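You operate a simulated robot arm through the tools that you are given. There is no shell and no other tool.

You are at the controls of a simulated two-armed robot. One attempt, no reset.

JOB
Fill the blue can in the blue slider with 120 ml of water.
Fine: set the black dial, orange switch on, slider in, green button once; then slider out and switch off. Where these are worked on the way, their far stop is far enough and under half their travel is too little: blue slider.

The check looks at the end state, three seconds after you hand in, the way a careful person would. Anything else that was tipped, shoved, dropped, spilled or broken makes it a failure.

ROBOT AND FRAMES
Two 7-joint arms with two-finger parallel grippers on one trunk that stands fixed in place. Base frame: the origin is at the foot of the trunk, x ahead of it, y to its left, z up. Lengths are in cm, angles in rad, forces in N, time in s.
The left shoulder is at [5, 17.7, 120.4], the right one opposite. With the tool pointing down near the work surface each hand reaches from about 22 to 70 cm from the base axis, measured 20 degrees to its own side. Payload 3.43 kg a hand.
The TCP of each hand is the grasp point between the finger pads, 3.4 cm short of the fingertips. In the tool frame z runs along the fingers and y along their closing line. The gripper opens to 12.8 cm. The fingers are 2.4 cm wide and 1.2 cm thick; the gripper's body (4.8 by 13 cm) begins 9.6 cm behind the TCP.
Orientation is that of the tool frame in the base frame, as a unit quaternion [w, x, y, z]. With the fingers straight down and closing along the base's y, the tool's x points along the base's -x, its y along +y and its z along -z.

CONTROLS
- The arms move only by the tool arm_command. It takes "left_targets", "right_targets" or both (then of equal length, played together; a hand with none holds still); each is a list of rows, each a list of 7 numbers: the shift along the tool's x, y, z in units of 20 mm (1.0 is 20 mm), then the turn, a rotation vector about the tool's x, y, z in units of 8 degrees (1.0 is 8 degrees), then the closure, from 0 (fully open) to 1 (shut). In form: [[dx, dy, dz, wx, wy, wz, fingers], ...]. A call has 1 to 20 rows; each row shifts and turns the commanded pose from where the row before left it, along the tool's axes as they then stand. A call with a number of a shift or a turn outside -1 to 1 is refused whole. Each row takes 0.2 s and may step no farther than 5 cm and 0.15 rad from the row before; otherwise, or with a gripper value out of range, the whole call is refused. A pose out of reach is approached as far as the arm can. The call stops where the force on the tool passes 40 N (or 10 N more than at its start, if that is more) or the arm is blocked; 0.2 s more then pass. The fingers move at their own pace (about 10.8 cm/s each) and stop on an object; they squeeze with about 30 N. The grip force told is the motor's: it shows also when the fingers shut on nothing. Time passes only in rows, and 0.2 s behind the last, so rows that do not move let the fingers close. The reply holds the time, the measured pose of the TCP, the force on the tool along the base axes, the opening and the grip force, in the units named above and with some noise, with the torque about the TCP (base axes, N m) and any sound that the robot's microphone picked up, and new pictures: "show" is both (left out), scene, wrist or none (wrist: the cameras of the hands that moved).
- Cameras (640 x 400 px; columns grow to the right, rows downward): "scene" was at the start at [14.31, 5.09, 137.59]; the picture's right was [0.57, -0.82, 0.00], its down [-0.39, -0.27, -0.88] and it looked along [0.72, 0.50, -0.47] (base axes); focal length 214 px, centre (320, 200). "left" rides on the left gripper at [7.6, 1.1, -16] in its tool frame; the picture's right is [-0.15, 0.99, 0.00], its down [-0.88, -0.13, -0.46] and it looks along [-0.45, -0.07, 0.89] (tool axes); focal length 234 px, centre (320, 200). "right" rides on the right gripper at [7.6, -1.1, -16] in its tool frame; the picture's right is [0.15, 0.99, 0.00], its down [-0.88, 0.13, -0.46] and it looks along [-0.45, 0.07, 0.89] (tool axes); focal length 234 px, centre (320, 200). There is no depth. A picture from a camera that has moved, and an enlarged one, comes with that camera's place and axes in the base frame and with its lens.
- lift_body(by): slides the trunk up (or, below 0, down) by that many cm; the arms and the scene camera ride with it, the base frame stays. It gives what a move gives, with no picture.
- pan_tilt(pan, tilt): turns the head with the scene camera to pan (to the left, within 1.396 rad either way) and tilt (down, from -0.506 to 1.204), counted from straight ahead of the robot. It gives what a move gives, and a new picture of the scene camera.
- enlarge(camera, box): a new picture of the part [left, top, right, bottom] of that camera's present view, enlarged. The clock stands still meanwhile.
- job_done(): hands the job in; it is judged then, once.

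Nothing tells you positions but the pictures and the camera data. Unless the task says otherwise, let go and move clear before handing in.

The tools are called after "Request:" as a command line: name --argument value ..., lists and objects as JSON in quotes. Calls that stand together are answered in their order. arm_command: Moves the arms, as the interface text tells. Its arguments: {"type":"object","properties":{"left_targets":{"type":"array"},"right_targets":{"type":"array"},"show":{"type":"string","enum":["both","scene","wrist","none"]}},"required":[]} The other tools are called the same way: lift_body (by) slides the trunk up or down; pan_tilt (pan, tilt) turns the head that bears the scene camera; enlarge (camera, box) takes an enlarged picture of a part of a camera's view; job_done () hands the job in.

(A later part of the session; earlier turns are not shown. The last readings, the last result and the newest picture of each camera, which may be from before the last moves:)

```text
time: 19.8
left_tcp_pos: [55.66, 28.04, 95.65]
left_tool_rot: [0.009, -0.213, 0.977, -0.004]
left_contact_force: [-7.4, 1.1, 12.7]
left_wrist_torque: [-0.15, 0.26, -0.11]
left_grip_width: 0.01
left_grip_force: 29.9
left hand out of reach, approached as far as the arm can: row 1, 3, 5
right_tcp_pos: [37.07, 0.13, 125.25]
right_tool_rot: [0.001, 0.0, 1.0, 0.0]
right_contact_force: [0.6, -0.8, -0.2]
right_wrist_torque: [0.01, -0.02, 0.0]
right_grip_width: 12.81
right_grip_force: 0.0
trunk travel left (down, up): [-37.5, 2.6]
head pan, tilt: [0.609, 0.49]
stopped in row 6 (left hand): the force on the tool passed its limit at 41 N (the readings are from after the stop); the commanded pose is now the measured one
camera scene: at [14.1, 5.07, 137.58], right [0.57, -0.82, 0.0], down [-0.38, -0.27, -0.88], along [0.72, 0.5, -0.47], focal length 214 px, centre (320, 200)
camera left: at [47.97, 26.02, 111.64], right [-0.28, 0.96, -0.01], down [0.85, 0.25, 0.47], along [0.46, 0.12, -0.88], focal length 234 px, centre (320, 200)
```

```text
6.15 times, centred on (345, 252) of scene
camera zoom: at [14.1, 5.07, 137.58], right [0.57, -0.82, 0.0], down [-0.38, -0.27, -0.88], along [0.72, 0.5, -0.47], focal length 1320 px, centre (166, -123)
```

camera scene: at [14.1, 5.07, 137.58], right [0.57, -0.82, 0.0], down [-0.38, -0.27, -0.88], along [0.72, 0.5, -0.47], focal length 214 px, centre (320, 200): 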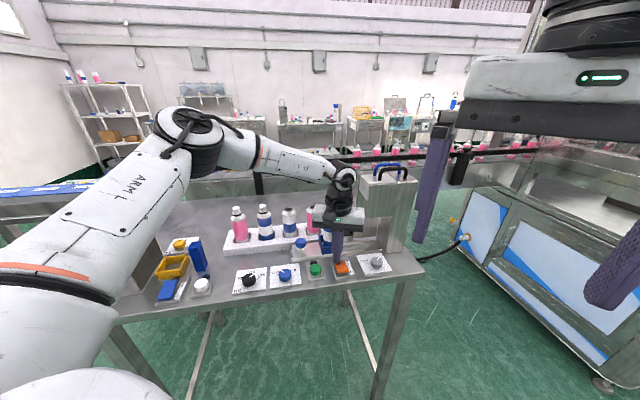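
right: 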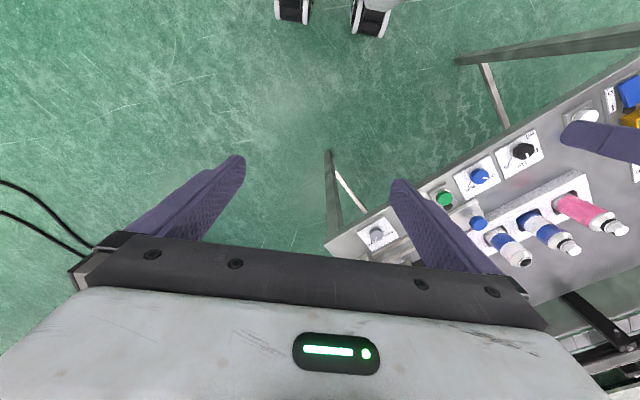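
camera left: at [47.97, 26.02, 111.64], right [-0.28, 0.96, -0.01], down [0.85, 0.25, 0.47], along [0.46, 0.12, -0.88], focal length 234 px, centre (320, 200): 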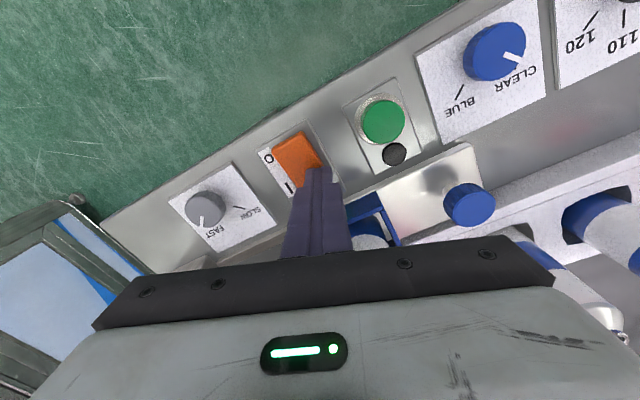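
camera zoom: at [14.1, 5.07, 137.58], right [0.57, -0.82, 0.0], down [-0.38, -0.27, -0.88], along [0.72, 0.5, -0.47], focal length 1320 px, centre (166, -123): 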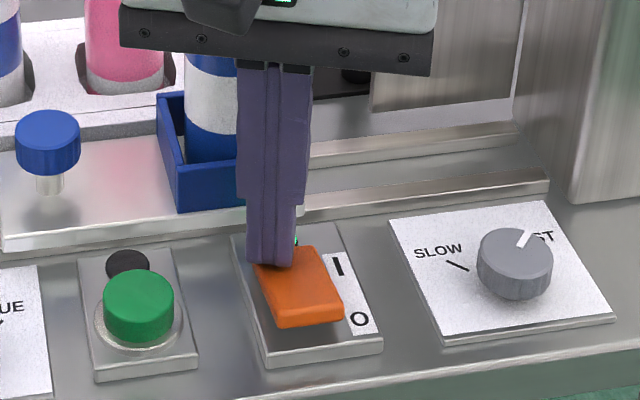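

The rocker flipped: its near end is now raised and the lamp behind it glows green. I'll lift off and confirm, then work out how far the arm can reach for the slider.

Request:
arm_command --left_targets '[[0, 0, -0.5, 0, 0, 0, 1], [0, 0, -0.95, 0, 0, 0, 1], [0, 0, -0.95, 0, 0, 0, 1], [0, 0, -0.95, 0, 0, 0, 1], [0, 0, -0.95, 0, 0, 0, 1], [0, 0, 0, 0, 0, 0, 1]]' --show "both"

Request:
enlarge --camera "scene" --box '[290, 220, 390, 290]'

Request:
enlarge --camera "left" --box '[240, 110, 440, 240]'

```text
time: 21.2
left_tcp_pos: [55.75, 28.13, 104.04]
left_tool_rot: [0.009, -0.211, 0.977, -0.003]
left_contact_force: [-0.4, -0.4, -0.5]
left_wrist_torque: [0.03, 0.0, -0.01]
left_grip_width: 0.0
left_grip_force: 30.5
right_tcp_pos: [37.24, 0.11, 125.1]
right_tool_rot: [0.0, 0.001, 1.0, -0.001]
right_contact_force: [-0.3, -0.8, 0.9]
right_wrist_torque: [0.03, 0.03, 0.0]
right_grip_width: 12.8
right_grip_force: 0.1
trunk travel left (down, up): [-37.5, 2.6]
head pan, tilt: [0.609, 0.49]
camera scene: at [14.33, 5.1, 137.59], right [0.57, -0.82, 0.0], down [-0.39, -0.27, -0.88], along [0.72, 0.5, -0.47], focal length 214 px, centre (320, 200)
camera left: at [48.03, 26.08, 119.91], right [-0.28, 0.96, -0.01], down [0.85, 0.25, 0.47], along [0.45, 0.12, -0.88], focal length 234 px, centre (320, 200)
```

scene: 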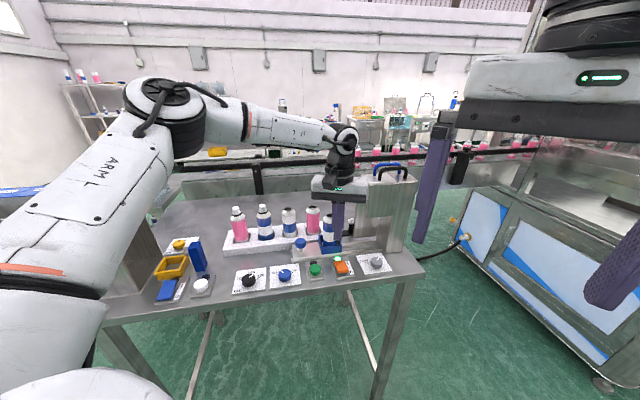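
left: 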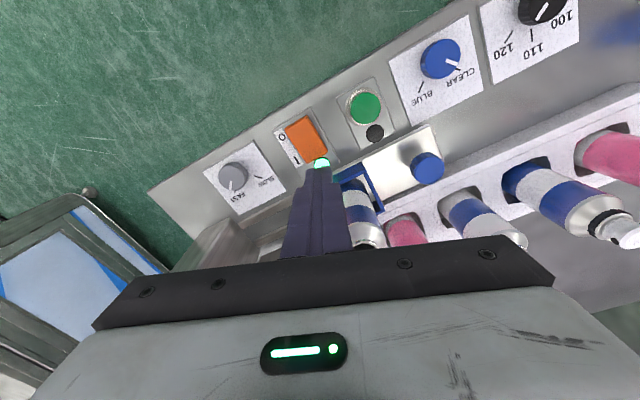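

```text
5.71 times, centred on (340, 255) of scene
camera zoom: at [14.33, 5.1, 137.59], right [0.57, -0.82, 0.0], down [-0.39, -0.27, -0.88], along [0.72, 0.5, -0.47], focal length 1226 px, centre (206, -114)
```

zoom: 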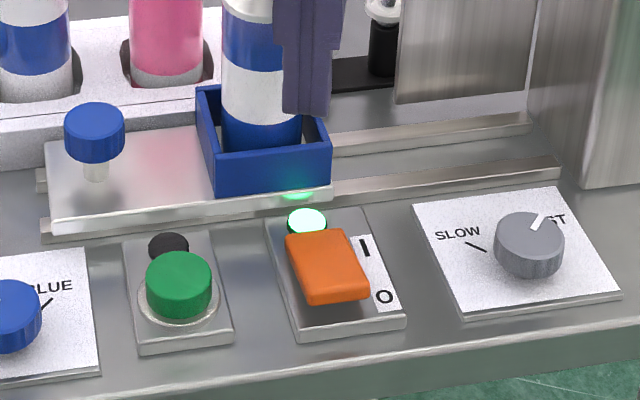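

```text
3.08 times, centred on (340, 175) of left
camera zoom: at [48.03, 26.08, 119.91], right [-0.28, 0.96, -0.01], down [0.85, 0.25, 0.47], along [0.45, 0.12, -0.88], focal length 720 px, centre (258, 277)
```

zoom: 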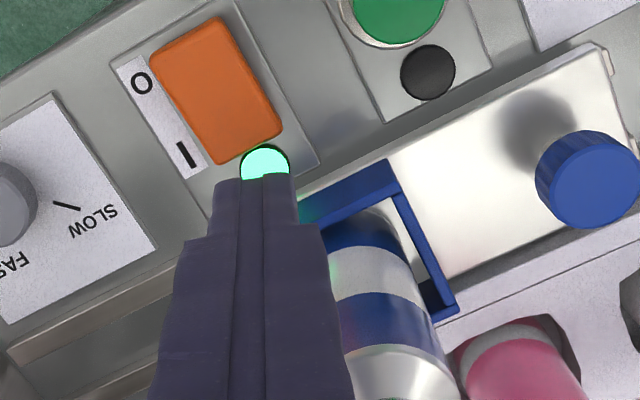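

The switch is on (lamp lit green). To limit the reach needed for the slider, I can push the knob with the outer face of an open finger. First I'll rise well above the can, square up to the bench, and test whether the arm reaches the far-end position in the air.

Request:
arm_command --left_targets '[[0, 0, -0.8, -0.07, 0.12, 0, 1], [0, 0, -0.8, 0, 0, 0, 1], [0, 0, -0.8, 0, 0, 0, 1], [0, 0, -0.8, 0, 0, 0, 1], [0, 0, 0, 0, 0, -0.87, 1], [0, 0, 0, 0, 0, -0.87, 1], [0, 0, 0, 0, 0, -0.87, 1], [0, 0.9, 0, 0, 0, 0, 1], [0, 0.85, 0, 0, 0, 0, 1], [-0.9, 0, 0, 0, 0, 0, 1], [-0.9, 0, 0, 0, 0, 0, 1], [-0.9, 0, 0, 0, 0, 0, 1], [-0.8, 0, 0, 0, 0, 0, 1], [0, 0, 0, 0, 0, 0, 1]]' --show "both"

```text
time: 24.2
left_tcp_pos: [58.03, 35.77, 110.57]
left_tool_rot: [-0.001, -0.386, 0.922, 0.0]
left_contact_force: [0.0, 0.6, 0.4]
left_wrist_torque: [0.03, -0.02, 0.0]
left_grip_width: 0.0
left_grip_force: 29.2
right_tcp_pos: [37.24, 0.03, 125.15]
right_tool_rot: [0.001, 0.0, 1.0, 0.0]
right_contact_force: [-0.7, -0.4, 1.1]
right_wrist_torque: [-0.01, -0.01, 0.02]
right_grip_width: 12.8
right_grip_force: 0.1
trunk travel left (down, up): [-37.5, 2.6]
head pan, tilt: [0.609, 0.49]
camera scene: at [14.3, 5.08, 137.59], right [0.57, -0.82, 0.0], down [-0.39, -0.27, -0.88], along [0.72, 0.5, -0.47], focal length 214 px, centre (320, 200)
camera left: at [52.0, 31.18, 126.66], right [-0.6, 0.8, 0.0], down [0.71, 0.54, 0.45], along [0.36, 0.27, -0.89], focal length 234 px, centre (320, 200)
```

scene: 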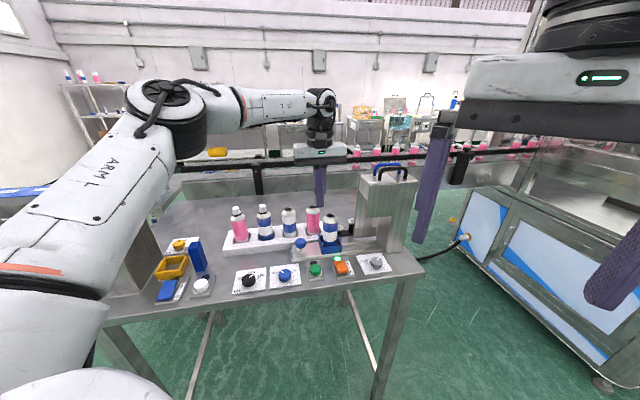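
left: 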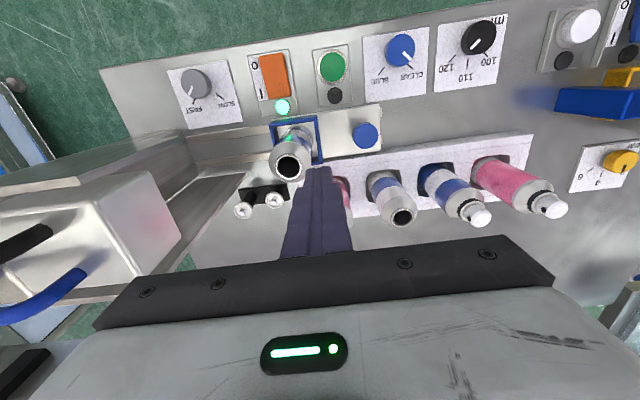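

The arm reaches here at z=110 but was limited lower down, so lowering the trunk should fix it, since only the height relative to the shoulder matters. I'll raise and retract the left hand first so nothing gets hit, then lower the trunk 12 cm.

Request:
arm_command --left_targets '[[0.3, 0, -0.9, 0, 0, 0, 1], [0.5, 0, -0.9, 0, 0, 0, 1], [0.5, 0, -0.9, 0, 0, 0, 1], [0.6, 0, -0.9, 0, 0, 0, 1], [0.6, 0, -0.9, 0, 0, 0, 1], [0.6, 0, -0.9, 0, 0, 0, 1], [0.6, 0, -0.9, 0, 0, 0, 1], [0.6, 0, -0.7, 0, 0, 0, 1], [0, 0, 0, 0, 0, 0, 1]]' --show "scene"

```text
time: 26.2
left_tcp_pos: [51.87, 29.41, 124.53]
left_tool_rot: [-0.001, -0.386, 0.923, -0.001]
left_contact_force: [-0.4, -1.0, -0.4]
left_wrist_torque: [0.03, -0.04, 0.03]
left_grip_width: 0.02
left_grip_force: 29.9
right_tcp_pos: [37.24, 0.19, 125.16]
right_tool_rot: [0.0, 0.0, 1.0, 0.0]
right_contact_force: [0.4, 0.2, 0.2]
right_wrist_torque: [0.01, -0.01, 0.0]
right_grip_width: 12.82
right_grip_force: 0.0
trunk travel left (down, up): [-37.5, 2.6]
head pan, tilt: [0.609, 0.49]
camera scene: at [14.32, 5.1, 137.59], right [0.57, -0.82, 0.0], down [-0.39, -0.27, -0.88], along [0.72, 0.5, -0.47], focal length 214 px, centre (320, 200)
```

scene: 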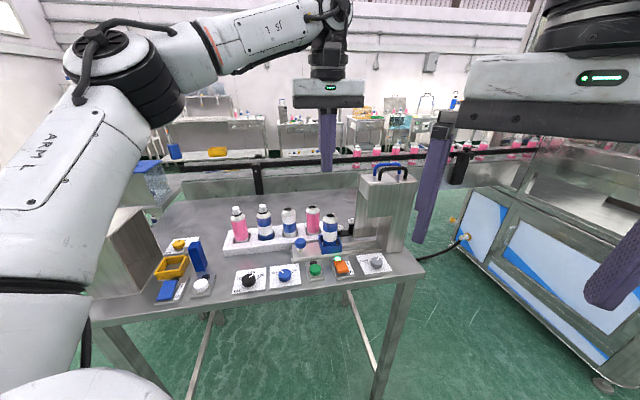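

Before lowering, I'll look left to check nothing lies beneath the left upper arm and elbow.

Request:
pan_tilt --pan 1.2 --tilt 0.75

```text
time: 27.2
left_tcp_pos: [51.95, 29.57, 124.36]
left_tool_rot: [0.0, -0.386, 0.923, 0.0]
left_contact_force: [-0.1, -0.9, 0.0]
left_wrist_torque: [0.02, -0.01, -0.02]
left_grip_width: 0.0
left_grip_force: 30.0
right_tcp_pos: [37.25, 0.15, 125.07]
right_tool_rot: [0.0, 0.0, 1.0, 0.0]
right_contact_force: [0.8, -0.4, -1.2]
right_wrist_torque: [0.0, -0.03, -0.02]
right_grip_width: 12.78
right_grip_force: 0.0
trunk travel left (down, up): [-37.5, 2.6]
head pan, tilt: [1.201, 0.75]
camera scene: at [9.83, 7.6, 135.31], right [0.93, -0.36, 0.0], down [-0.25, -0.64, -0.73], along [0.27, 0.68, -0.68], focal length 214 px, centre (320, 200)
```

scene: 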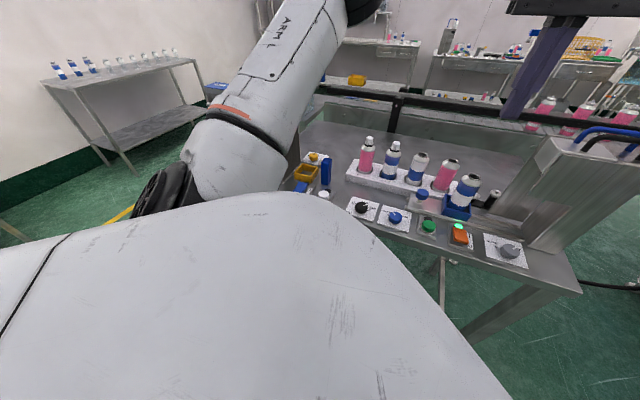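

The bin's top is only about z=107 and the arm sits well in front of and above it, so lowering is safe. I'll lower the trunk 12 cm and turn the head back to the work.

Request:
lift_body --by -12

Request:
pan_tilt --pan 0.609 --tilt 0.4

```text
time: 28.7
left_tcp_pos: [51.93, 29.46, 112.38]
left_tool_rot: [-0.001, -0.386, 0.923, -0.001]
left_contact_force: [0.3, -0.2, -0.3]
left_wrist_torque: [0.0, 0.01, -0.02]
left_grip_width: 0.0
left_grip_force: 30.1
right_tcp_pos: [37.29, 0.17, 113.2]
right_tool_rot: [0.0, 0.0, 1.0, 0.0]
right_contact_force: [0.8, -0.3, 0.6]
right_wrist_torque: [0.0, 0.0, -0.01]
right_grip_width: 12.82
right_grip_force: 0.0
trunk travel left (down, up): [-25.5, 14.6]
head pan, tilt: [1.201, 0.75]
```

```text
time: 29.7
left_tcp_pos: [51.83, 29.5, 112.44]
left_tool_rot: [-0.001, -0.387, 0.922, -0.001]
left_contact_force: [0.4, -0.4, -1.0]
left_wrist_torque: [0.0, -0.03, -0.02]
left_grip_width: 0.0
left_grip_force: 30.1
right_tcp_pos: [37.27, 0.15, 113.06]
right_tool_rot: [0.0, 0.0, 1.0, 0.0]
right_contact_force: [-0.1, 0.2, 0.8]
right_wrist_torque: [-0.01, 0.04, 0.0]
right_grip_width: 12.78
right_grip_force: 0.1
trunk travel left (down, up): [-25.5, 14.6]
head pan, tilt: [0.609, 0.4]
camera scene: at [14.42, 5.19, 126.41], right [0.57, -0.82, 0.0], down [-0.32, -0.22, -0.92], along [0.75, 0.53, -0.39], focal length 214 px, centre (320, 200)
```

scene: 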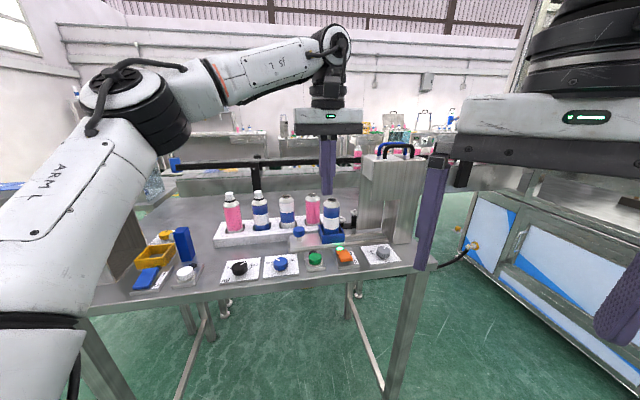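

Trunk lowered with no contact. The knob is at bench coordinates of roughly e≈9.8, n≈66 (e to the right along the bench, n inward). I'll move the closed hand over to the left of the knob, staying above the bottles, and get an accurate fix.

Request:
arm_command --left_targets '[[-0.7, 0.9, 0, 0, 0, 0, 1], [-0.7, 0.9, 0, 0, 0, 0, 1], [-0.7, 0.9, 0, 0, 0, 0, 1], [-0.7, 0.9, 0, 0, 0, 0, 1], [-0.7, 0.9, 0, 0, 0, 0, 1], [-0.7, 0.9, 0, 0, 0, 0, 1], [0, 0, 0, 0, 0, 0, 1]]' --show "both"

Request:
enlarge --camera "left" --box '[180, 110, 340, 210]'

Request:
enlarge --camera "scene" --box '[270, 180, 420, 280]'

```text
time: 31.3
left_tcp_pos: [50.1, 43.03, 112.4]
left_tool_rot: [-0.001, -0.386, 0.923, -0.001]
left_contact_force: [-0.4, 1.3, -0.2]
left_wrist_torque: [0.02, 0.05, -0.03]
left_grip_width: 0.0
left_grip_force: 29.6
right_tcp_pos: [37.23, 0.1, 113.12]
right_tool_rot: [0.001, 0.0, 1.0, 0.0]
right_contact_force: [0.3, 0.2, 0.0]
right_wrist_torque: [0.0, -0.03, 0.03]
right_grip_width: 12.8
right_grip_force: 0.0
trunk travel left (down, up): [-25.5, 14.6]
head pan, tilt: [0.609, 0.4]
camera scene: at [14.43, 5.18, 126.42], right [0.57, -0.82, 0.0], down [-0.32, -0.22, -0.92], along [0.76, 0.53, -0.39], focal length 214 px, centre (320, 200)
camera left: at [43.92, 38.54, 128.37], right [-0.6, 0.8, 0.0], down [0.71, 0.54, 0.45], along [0.36, 0.27, -0.89], focal length 234 px, centre (320, 200)
```

scene: 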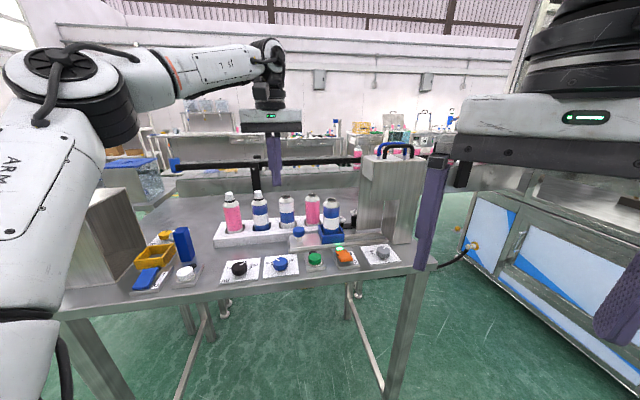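
left: 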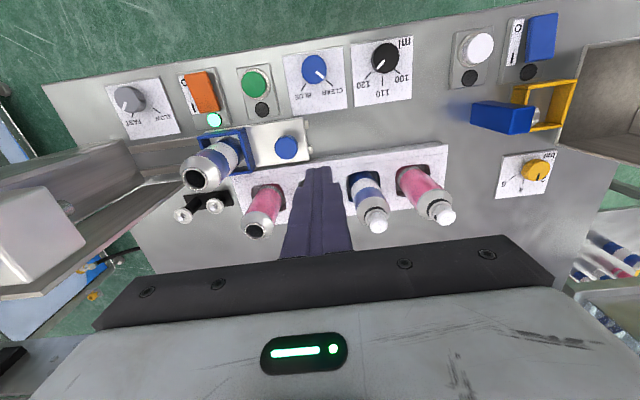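

```text
4.00 times, centred on (260, 160) of left
camera zoom: at [43.92, 38.54, 128.37], right [-0.6, 0.8, 0.0], down [0.71, 0.54, 0.45], along [0.36, 0.27, -0.89], focal length 937 px, centre (560, 360)
```

zoom: 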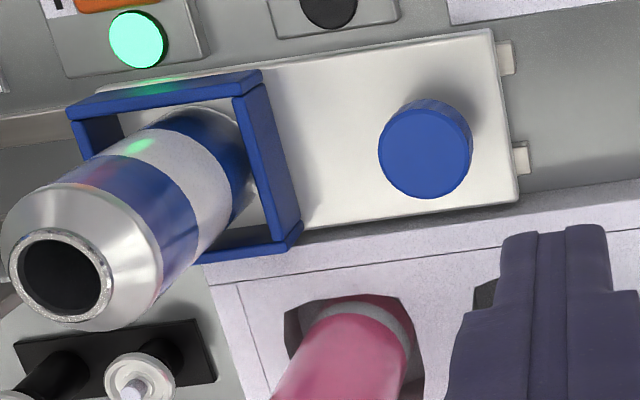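

```text
4.00 times, centred on (345, 230) of scene
camera zoom: at [14.43, 5.18, 126.42], right [0.57, -0.82, 0.0], down [-0.32, -0.22, -0.92], along [0.76, 0.53, -0.39], focal length 858 px, centre (220, 80)
```

zoom: 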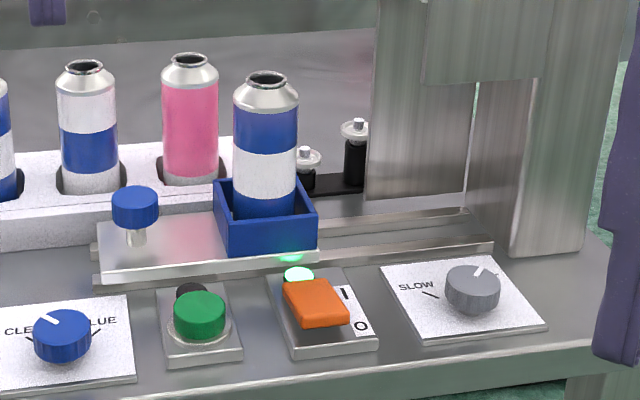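

Both cameras agree: the knob centre is at e=9.83, n=65.9, with its top at z≈95.8, and my fist is 4.8 cm to its left and aligned in depth. I'll descend beside it to fingertip height z≈93.3.

Request:
arm_command --left_targets '[[0, 0, 0.9, 0, 0, 0, 1], [0, 0, 0.9, 0, 0, 0, 1], [0, 0, 0.9, 0, 0, 0, 1], [0, 0, 0.9, 0, 0, 0, 1], [0, 0, 0.9, 0, 0, 0, 1], [0, 0, 0.9, 0, 0, 0, 1], [0, 0, 0.9, 0, 0, 0, 1], [0, 0, 0.9, 0, 0, 0, 1], [0, 0, 0.6, 0, 0, 0, 1], [0, 0, 0, 0, 0, 0, 1]]' --show "both"

Request:
enlarge --camera "scene" --box '[230, 160, 390, 270]'

Request:
enlarge --camera "left" --box '[160, 130, 380, 260]'

```text
time: 33.5
left_tcp_pos: [49.96, 43.3, 96.91]
left_tool_rot: [-0.001, -0.386, 0.922, -0.001]
left_contact_force: [-0.5, 0.1, 0.1]
left_wrist_torque: [-0.01, 0.02, 0.02]
left_grip_width: 0.0
left_grip_force: 30.2
right_tcp_pos: [37.28, 0.05, 113.06]
right_tool_rot: [0.0, 0.0, 1.0, 0.0]
right_contact_force: [0.4, 0.1, 0.1]
right_wrist_torque: [0.02, -0.02, 0.01]
right_grip_width: 12.77
right_grip_force: 0.1
trunk travel left (down, up): [-25.5, 14.6]
head pan, tilt: [0.609, 0.4]
camera scene: at [14.43, 5.18, 126.42], right [0.57, -0.82, 0.0], down [-0.32, -0.22, -0.92], along [0.76, 0.53, -0.39], focal length 214 px, centre (320, 200)
camera left: at [43.84, 38.76, 112.9], right [-0.6, 0.8, 0.0], down [0.71, 0.54, 0.45], along [0.36, 0.27, -0.89], focal length 234 px, centre (320, 200)
```

scene: 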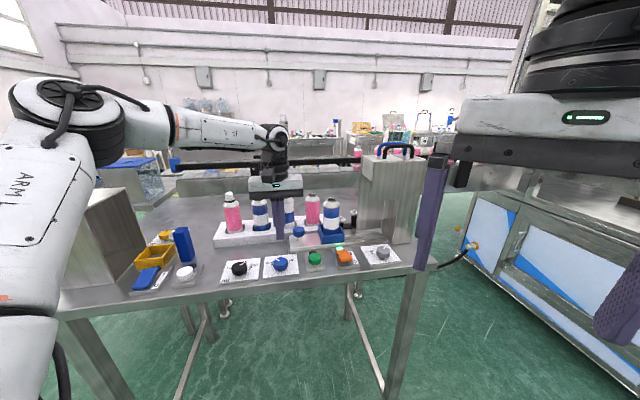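
left: 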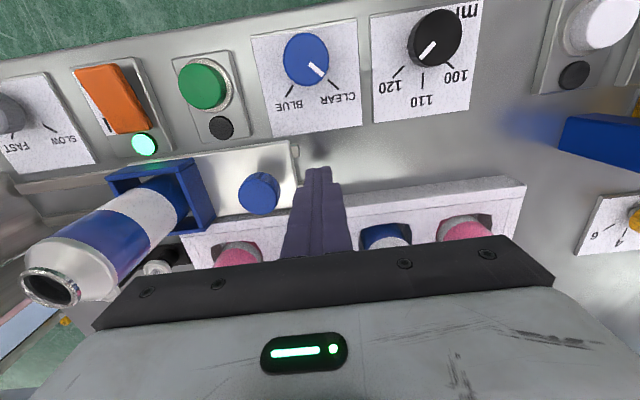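

```text
3.64 times, centred on (310, 215) of scene
camera zoom: at [14.43, 5.18, 126.42], right [0.57, -0.82, 0.0], down [-0.32, -0.22, -0.92], along [0.76, 0.53, -0.39], focal length 780 px, centre (356, 146)
```

zoom: 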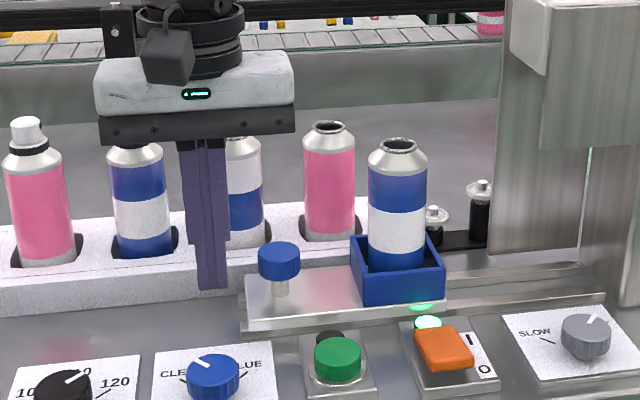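

```text
2.91 times, centred on (270, 195) of left
camera zoom: at [43.84, 38.76, 112.9], right [-0.6, 0.8, 0.0], down [0.71, 0.54, 0.45], along [0.36, 0.27, -0.89], focal length 681 px, centre (466, 214)
```

zoom: 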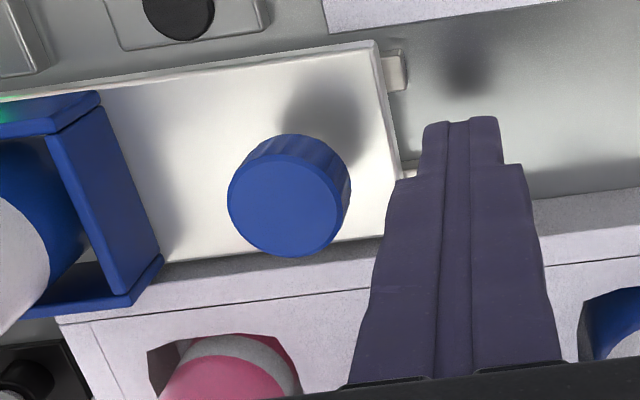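

The fist is level with the knob and lined up. I'll push right in small steps, checking forces and that the can stays upright.

Request:
arm_command --left_targets '[[0, -0.4, 0, 0, 0, 0, 1], [0, -0.4, 0, 0, 0, 0, 1], [0, -0.3, 0, 0, 0, 0, 1], [0, -0.3, 0, 0, 0, 0, 1], [0, -0.3, 0, 0, 0, 0, 1], [0, -0.3, 0, 0, 0, 0, 1], [0, -0.3, 0, 0, 0, 0, 1], [0, -0.3, 0, 0, 0, 0, 1]]' --show "both"

Request:
enlarge --camera "scene" --box '[230, 160, 390, 270]'

```text
time: 35.3
left_tcp_pos: [53.78, 39.44, 96.7]
left_tool_rot: [-0.001, -0.386, 0.923, -0.001]
left_contact_force: [-0.3, 0.9, 0.5]
left_wrist_torque: [0.01, 0.0, -0.02]
left_grip_width: 0.0
left_grip_force: 30.2
right_tcp_pos: [37.3, 0.21, 113.01]
right_tool_rot: [0.001, 0.0, 1.0, 0.001]
right_contact_force: [-0.8, 0.6, 0.1]
right_wrist_torque: [0.0, 0.0, 0.01]
right_grip_width: 12.81
right_grip_force: 0.1
trunk travel left (down, up): [-25.5, 14.6]
head pan, tilt: [0.609, 0.4]
camera scene: at [14.42, 5.18, 126.42], right [0.57, -0.82, 0.0], down [-0.32, -0.22, -0.92], along [0.76, 0.53, -0.39], focal length 214 px, centre (320, 200)
camera left: at [47.67, 34.84, 112.83], right [-0.6, 0.8, 0.0], down [0.71, 0.54, 0.45], along [0.36, 0.27, -0.89], focal length 234 px, centre (320, 200)
```

scene: 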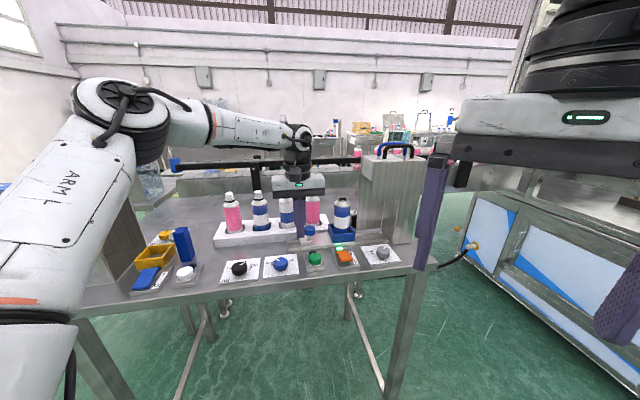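
left: 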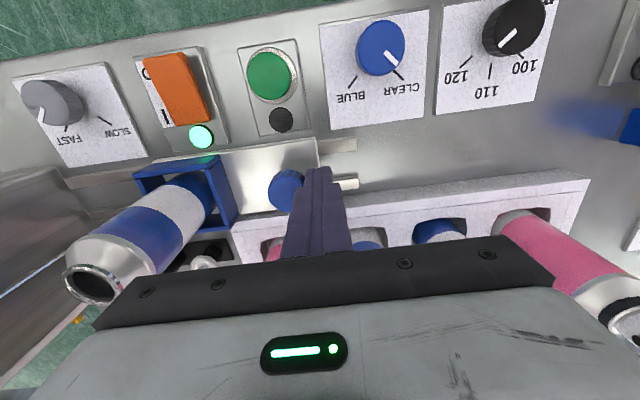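

```text
3.64 times, centred on (310, 215) of scene
camera zoom: at [14.42, 5.18, 126.42], right [0.57, -0.82, 0.0], down [-0.32, -0.22, -0.92], along [0.76, 0.53, -0.39], focal length 780 px, centre (356, 146)
```

zoom: 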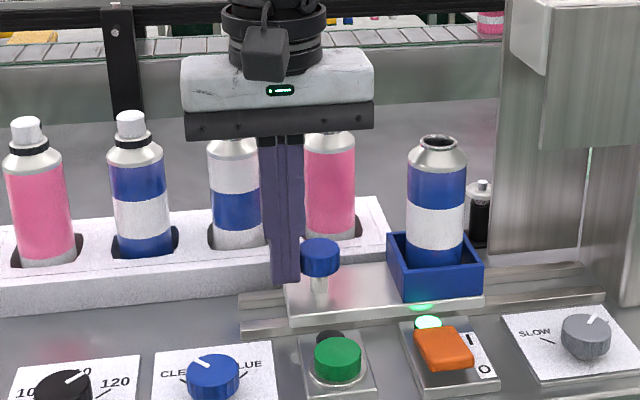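

The slider glides freely with the can upright. I'll keep pushing.

Request:
arm_command --left_targets '[[0, -0.3, 0, 0, 0, 0, 1], [0, -0.3, 0, 0, 0, 0, 1], [0, -0.3, 0, 0, 0, 0, 1], [0, -0.3, 0, 0, 0, 0, 1], [0, -0.3, 0, 0, 0, 0, 1], [0, -0.3, 0, 0, 0, 0, 1], [0, -0.3, 0, 0, 0, 0, 1], [0, -0.3, 0, 0, 0, 0, 1], [0, -0.3, 0, 0, 0, 0, 1], [0, -0.3, 0, 0, 0, 0, 1]]' --show "both"

Request:
enlarge --camera "scene" --box '[260, 150, 420, 270]'

```text
time: 37.5
left_tcp_pos: [58.08, 35.06, 96.88]
left_tool_rot: [-0.001, -0.386, 0.923, 0.0]
left_contact_force: [0.8, -0.2, -0.4]
left_wrist_torque: [-0.02, 0.04, 0.02]
left_grip_width: 0.0
left_grip_force: 29.8
right_tcp_pos: [37.33, 0.16, 113.18]
right_tool_rot: [0.0, 0.001, 1.0, 0.0]
right_contact_force: [0.3, -0.2, -0.2]
right_wrist_torque: [0.0, 0.05, 0.01]
right_grip_width: 12.78
right_grip_force: 0.1
trunk travel left (down, up): [-25.5, 14.6]
head pan, tilt: [0.609, 0.4]
camera scene: at [14.43, 5.18, 126.42], right [0.57, -0.82, 0.0], down [-0.32, -0.22, -0.92], along [0.76, 0.53, -0.39], focal length 214 px, centre (320, 200)
camera left: at [52.0, 30.63, 112.95], right [-0.6, 0.8, 0.0], down [0.71, 0.54, 0.45], along [0.36, 0.27, -0.89], focal length 234 px, centre (320, 200)
```

scene: 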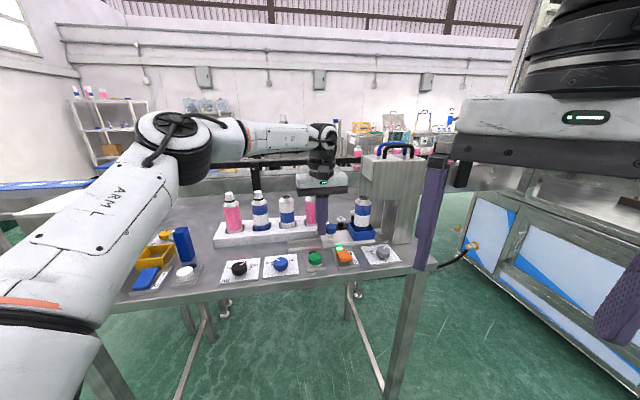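
left: 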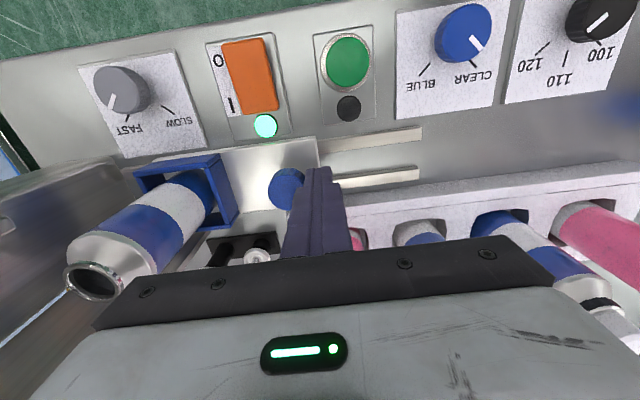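

```text
3.33 times, centred on (340, 210) of scene
camera zoom: at [14.43, 5.18, 126.42], right [0.57, -0.82, 0.0], down [-0.32, -0.22, -0.92], along [0.76, 0.53, -0.39], focal length 715 px, centre (253, 167)
```

zoom: 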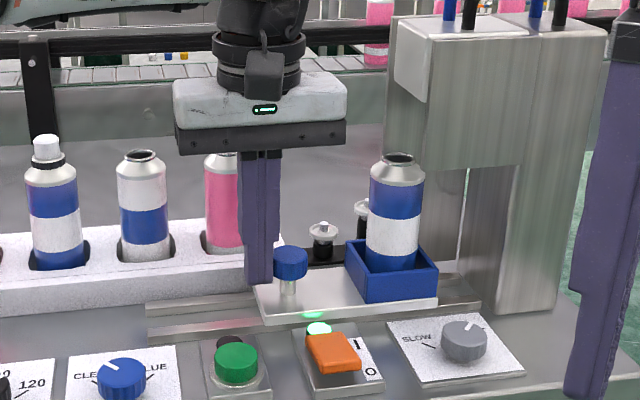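

The slider has moved about 9 cm, with roughly 4 cm of rail left. The machine head's left side is at e≈29 and my gripper body will end near e≈26.6, so there's room. I'll push slowly to the stop.

Request:
arm_command --left_targets '[[0, -0.2, 0, 0, 0, 0, 1], [0, -0.2, 0, 0, 0, 0, 1], [0, -0.2, 0, 0, 0, 0, 1], [0, -0.2, 0, 0, 0, 0, 1], [0, -0.2, 0, 0, 0, 0, 1], [0, -0.2, 0, 0, 0, 0, 1], [0, -0.2, 0, 0, 0, 0, 1], [0, -0.2, 0, 0, 0, 0, 1]]' --show "both"

Request:
enlarge --camera "scene" --box '[270, 150, 430, 270]'

```text
time: 39.3
left_tcp_pos: [59.28, 33.08, 96.83]
left_tool_rot: [-0.001, -0.386, 0.922, -0.001]
left_contact_force: [-0.1, -0.5, 0.2]
left_wrist_torque: [0.01, 0.02, -0.01]
left_grip_width: 0.02
left_grip_force: 30.2
left hand out of reach, approached as far as the arm can: row 7
right_tcp_pos: [37.26, 0.18, 113.1]
right_tool_rot: [0.0, 0.001, 1.0, -0.001]
right_contact_force: [-0.1, 0.3, -0.5]
right_wrist_torque: [0.0, 0.0, -0.02]
right_grip_width: 12.81
right_grip_force: 0.0
trunk travel left (down, up): [-25.5, 14.6]
head pan, tilt: [0.609, 0.4]
camera scene: at [14.43, 5.18, 126.42], right [0.57, -0.82, 0.0], down [-0.32, -0.22, -0.92], along [0.76, 0.53, -0.39], focal length 214 px, centre (320, 200)
camera left: at [53.18, 28.63, 112.84], right [-0.6, 0.8, 0.0], down [0.71, 0.54, 0.46], along [0.36, 0.27, -0.89], focal length 234 px, centre (320, 200)
```

scene: 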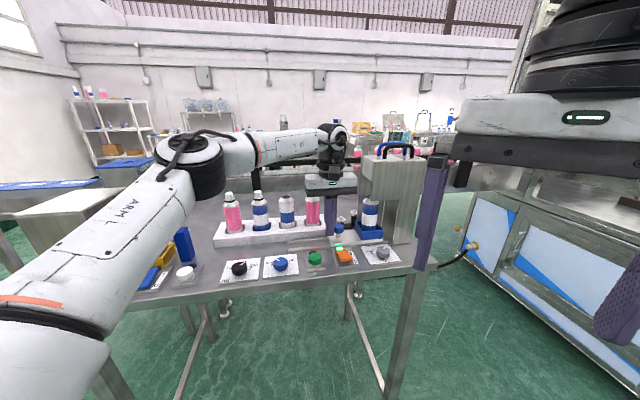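
left: 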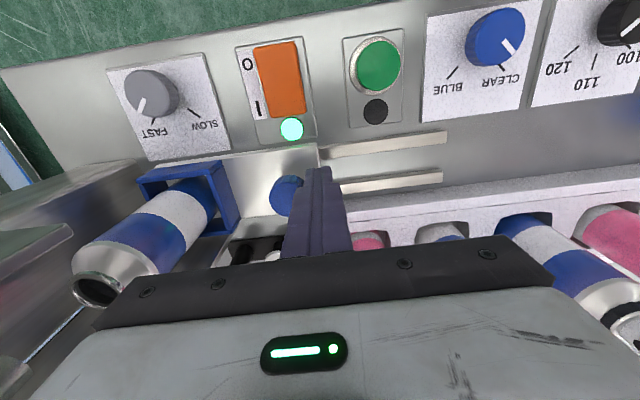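

```text
3.33 times, centred on (350, 210) of scene
camera zoom: at [14.43, 5.18, 126.42], right [0.57, -0.82, 0.0], down [-0.32, -0.22, -0.92], along [0.76, 0.53, -0.39], focal length 715 px, centre (220, 167)
```

zoom: 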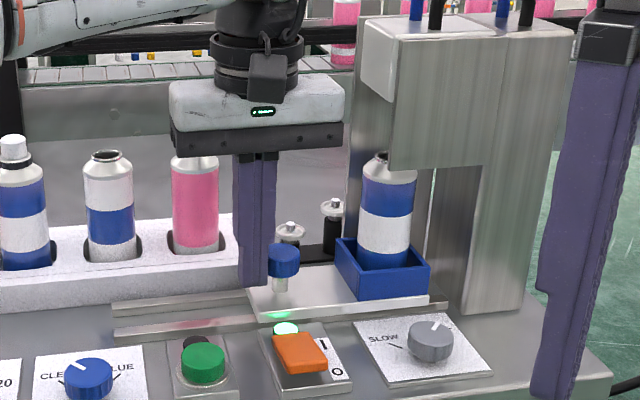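

The arm reached its limit about 1.5 cm short of the rail's end. The right finger is against the knob, so I can finish the travel by opening the fingers, which pushes the knob further right while the hand holds still.

Request:
arm_command --left_targets '[[0, 0, 0, 0, 0, 0, 0.95], [0, 0, 0, 0, 0, 0, 0.9], [0, 0, 0, 0, 0, 0, 0.85], [0, 0, 0, 0, 0, 0, 0.8], [0, 0, 0, 0, 0, 0, 0.77], [0, 0, 0, 0, 0, 0, 0.74], [0, 0, 0, 0, 0, 0, 0.71], [0, 0, 0, 0, 0, 0, 0.68], [0, 0, 0, 0, 0, 0, 0.68]]' --show "both"

Request:
enlarge --camera "scene" --box '[270, 150, 430, 270]'

Request:
enlarge --camera "left" --box '[100, 110, 360, 270]'

```text
time: 41.3
left_tcp_pos: [58.81, 33.46, 96.86]
left_tool_rot: [-0.002, -0.387, 0.922, 0.003]
left_contact_force: [-21.4, 20.6, -0.2]
left_wrist_torque: [0.31, 0.34, 0.15]
left_grip_width: 2.35
left_grip_force: 0.0
right_tcp_pos: [37.11, 0.33, 113.3]
right_tool_rot: [0.0, 0.0, 1.0, 0.0]
right_contact_force: [-0.6, 0.7, -0.5]
right_wrist_torque: [0.0, -0.01, 0.02]
right_grip_width: 12.82
right_grip_force: 0.1
trunk travel left (down, up): [-25.5, 14.6]
head pan, tilt: [0.609, 0.4]
camera scene: at [14.19, 5.4, 126.44], right [0.57, -0.82, 0.0], down [-0.32, -0.22, -0.92], along [0.76, 0.53, -0.39], focal length 214 px, centre (320, 200)
camera left: at [52.91, 28.98, 112.89], right [-0.6, 0.8, 0.01], down [0.71, 0.54, 0.45], along [0.36, 0.28, -0.89], focal length 234 px, centre (320, 200)
```

scene: 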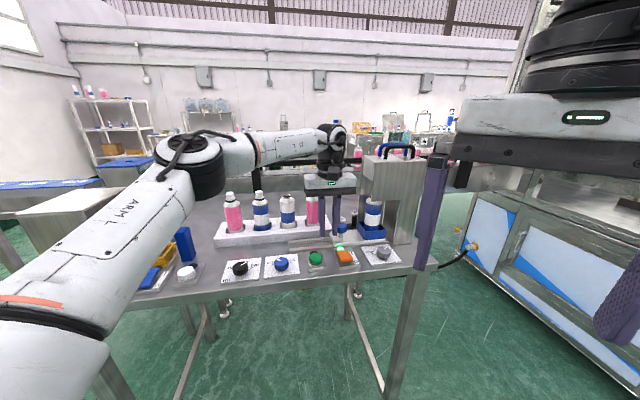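
left: 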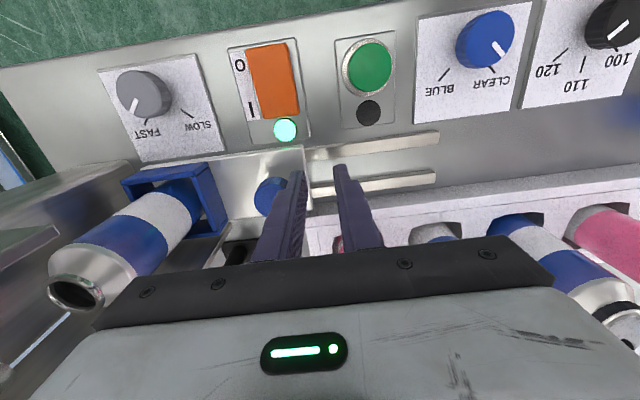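

```text
3.33 times, centred on (350, 210) of scene
camera zoom: at [14.19, 5.4, 126.44], right [0.57, -0.82, 0.0], down [-0.32, -0.22, -0.92], along [0.76, 0.53, -0.39], focal length 715 px, centre (220, 167)
```

zoom: 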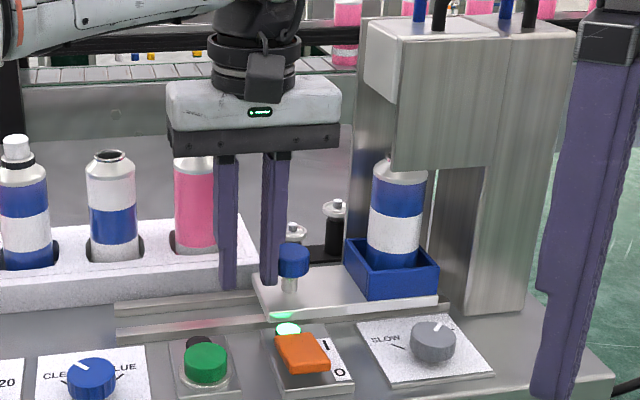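

```text
2.46 times, centred on (230, 190) of left
camera zoom: at [52.91, 28.98, 112.89], right [-0.6, 0.8, 0.01], down [0.71, 0.54, 0.45], along [0.36, 0.28, -0.89], focal length 576 px, centre (542, 225)
```

zoom: 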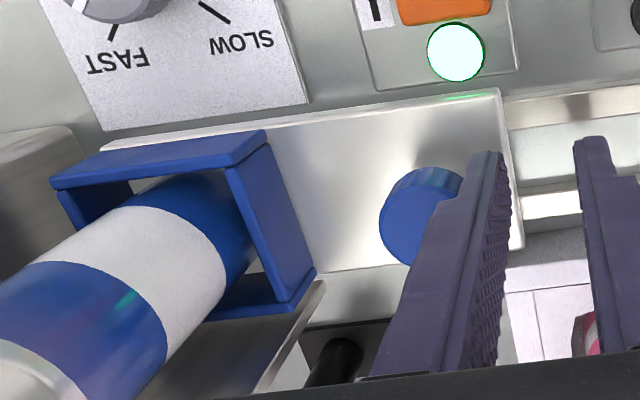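

The finger met a firm ~30 N resistance after another 0.6 cm, about 12 cm of travel in total, and the can is upright under the head, so I take this as the far stop. I'll close the fingers, back away left and rise straight up.

Request:
arm_command --left_targets '[[0, 0, 0, 0, 0, 0, 0.9], [0, 0, 0, 0, 0, 0, 1], [0, 0.3, 0, 0, 0, 0, 1], [0, 0.6, 0, 0, 0, 0, 1], [0, 0.3, -0.5, 0, 0, 0, 1], [0, 0, -0.9, 0, 0, 0, 1], [0, 0, -0.9, 0, 0, 0, 1], [0, 0, -0.9, 0, 0, 0, 1], [0, 0, -0.9, 0, 0, 0, 1], [0, 0, -0.9, 0, 0, 0, 1], [0, 0, -0.9, 0, 0, 0, 1], [0, 0, 0, 0, 0, 0, 1]]' --show "both"

Request:
enlarge --camera "scene" --box '[270, 150, 430, 270]'

Request:
enlarge --camera "left" --box '[120, 90, 380, 250]'

```text
time: 43.9
left_tcp_pos: [56.78, 34.94, 107.84]
left_tool_rot: [-0.001, -0.386, 0.922, 0.0]
left_contact_force: [0.5, -0.2, 0.3]
left_wrist_torque: [0.05, -0.01, -0.01]
left_grip_width: 0.02
left_grip_force: 30.6
left hand out of reach, approached as far as the arm can: row 10, 11
right_tcp_pos: [37.36, 0.28, 113.22]
right_tool_rot: [0.0, -0.001, 1.0, 0.0]
right_contact_force: [-0.2, -0.1, 1.0]
right_wrist_torque: [0.03, 0.0, -0.03]
right_grip_width: 12.8
right_grip_force: 0.0
trunk travel left (down, up): [-25.5, 14.6]
head pan, tilt: [0.609, 0.4]
camera scene: at [14.46, 5.19, 126.41], right [0.57, -0.82, 0.0], down [-0.32, -0.22, -0.92], along [0.76, 0.53, -0.39], focal length 214 px, centre (320, 200)
camera left: at [50.69, 30.45, 123.94], right [-0.6, 0.8, 0.0], down [0.71, 0.54, 0.45], along [0.36, 0.27, -0.89], focal length 234 px, centre (320, 200)
```

scene: 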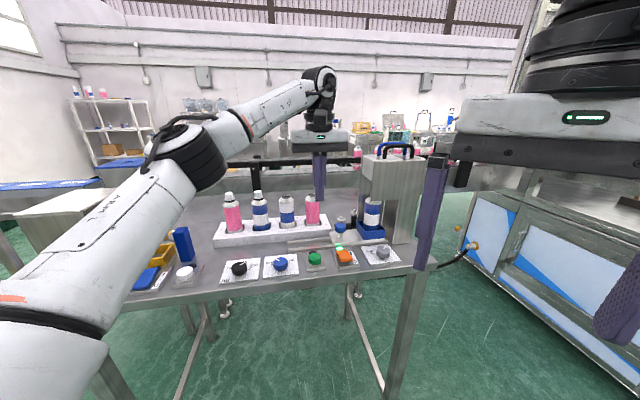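
left: 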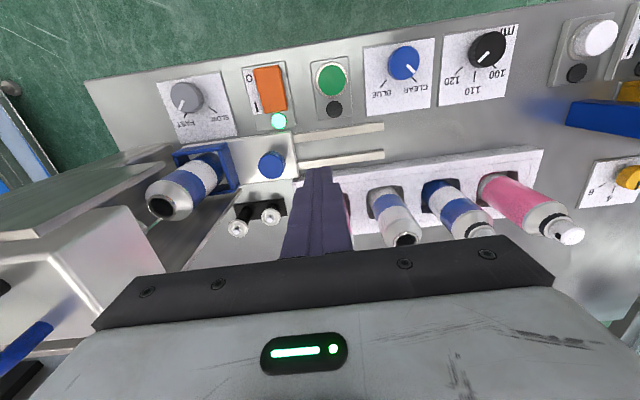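

```text
3.33 times, centred on (350, 210) of scene
camera zoom: at [14.46, 5.19, 126.41], right [0.57, -0.82, 0.0], down [-0.32, -0.22, -0.92], along [0.76, 0.53, -0.39], focal length 715 px, centre (220, 167)
```

zoom: 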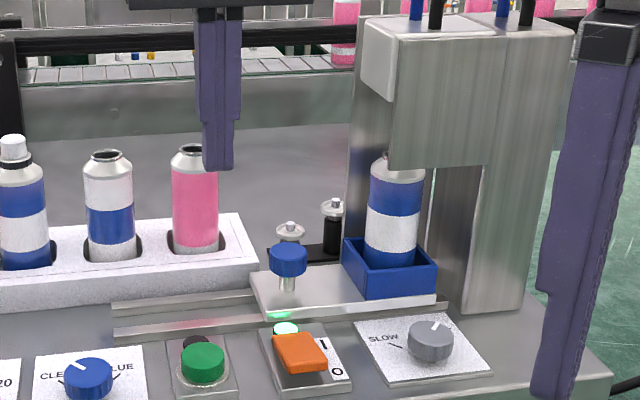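

```text
2.46 times, centred on (250, 170) of left
camera zoom: at [50.69, 30.45, 123.94], right [-0.6, 0.8, 0.0], down [0.71, 0.54, 0.45], along [0.36, 0.27, -0.89], focal length 576 px, centre (492, 274)
```

zoom: 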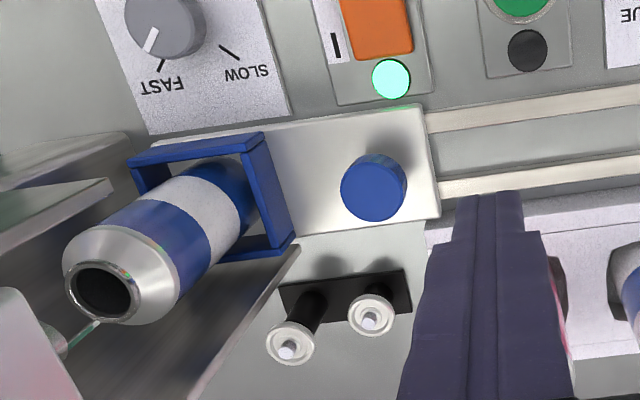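

The slider stayed in with the can upright, and the nozzle is right at its mouth. The next target is the green button at roughly e=13.1, n=57.6. I'll move above it and check alignment.

Request:
arm_command --left_targets '[[0.9, 0.3, 0, 0, 0, 0, 1], [0.9, 0.3, 0, 0, 0, 0, 1], [0.9, 0.3, 0.3, 0, 0, 0, 1], [0.95, 0.28, 0.6, 0, 0, 0, 1], [0, 0, 0.6, 0, 0, 0, 1], [0, 0, 0, 0, 0, 0, 1]]' --show "both"

Request:
enlarge --camera "left" --box '[250, 110, 390, 200]'

Request:
enlarge --camera "scene" --box '[270, 190, 370, 280]'

```text
time: 45.3
left_tcp_pos: [50.02, 31.42, 104.76]
left_tool_rot: [-0.001, -0.386, 0.922, -0.002]
left_contact_force: [1.1, -0.8, 0.8]
left_wrist_torque: [0.01, -0.01, 0.01]
left_grip_width: 0.0
left_grip_force: 29.7
right_tcp_pos: [37.22, 0.25, 113.14]
right_tool_rot: [0.0, 0.0, 1.0, 0.0]
right_contact_force: [-0.1, 0.1, 0.2]
right_wrist_torque: [0.0, -0.03, -0.01]
right_grip_width: 12.82
right_grip_force: 0.0
trunk travel left (down, up): [-25.5, 14.6]
head pan, tilt: [0.609, 0.4]
camera scene: at [14.42, 5.18, 126.42], right [0.57, -0.82, 0.0], down [-0.32, -0.22, -0.92], along [0.76, 0.53, -0.39], focal length 214 px, centre (320, 200)
camera left: at [43.9, 26.94, 120.76], right [-0.6, 0.8, 0.0], down [0.71, 0.54, 0.45], along [0.36, 0.27, -0.89], focal length 234 px, centre (320, 200)
```

scene: 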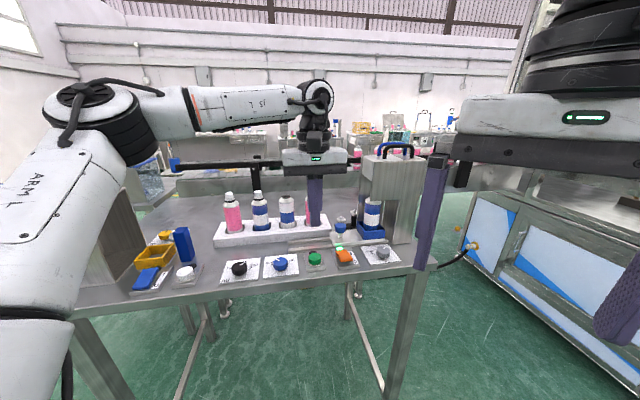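
left: 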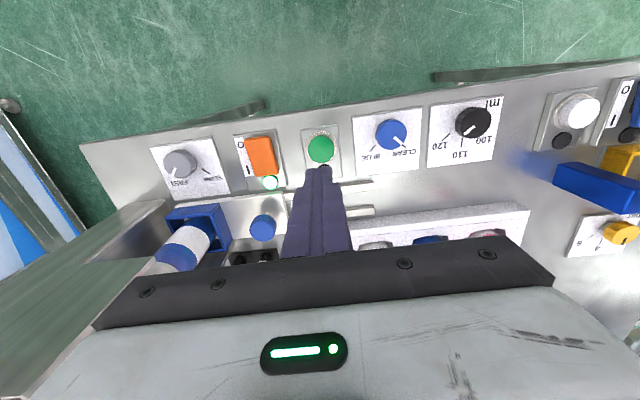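

```text
4.44 times, centred on (320, 155) of left
camera zoom: at [43.9, 26.94, 120.76], right [-0.6, 0.8, 0.0], down [0.71, 0.54, 0.45], along [0.36, 0.27, -0.89], focal length 1041 px, centre (320, 400)
```

zoom: 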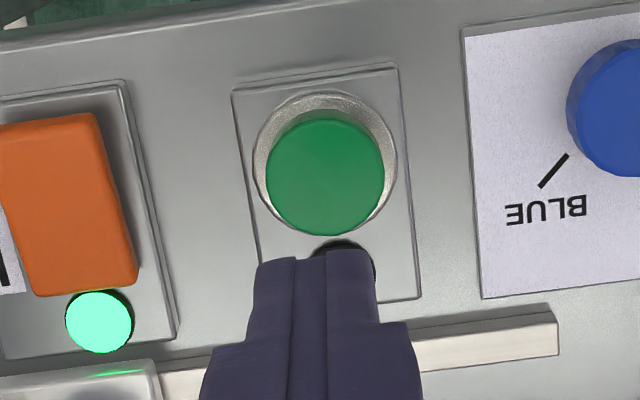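

```text
4.44 times, centred on (320, 235) of scene
camera zoom: at [14.42, 5.18, 126.42], right [0.57, -0.82, 0.0], down [-0.32, -0.22, -0.92], along [0.76, 0.53, -0.39], focal length 953 px, centre (320, 44)
```

zoom: 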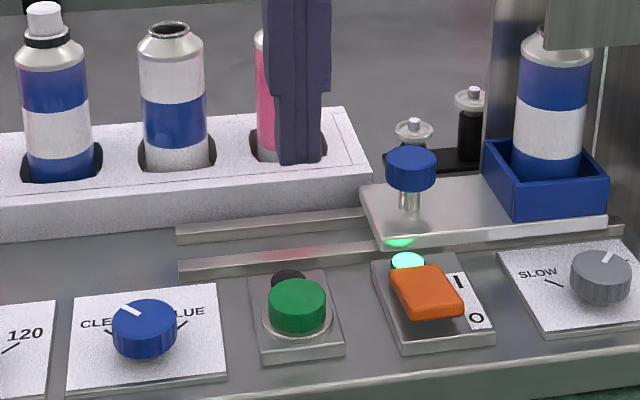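

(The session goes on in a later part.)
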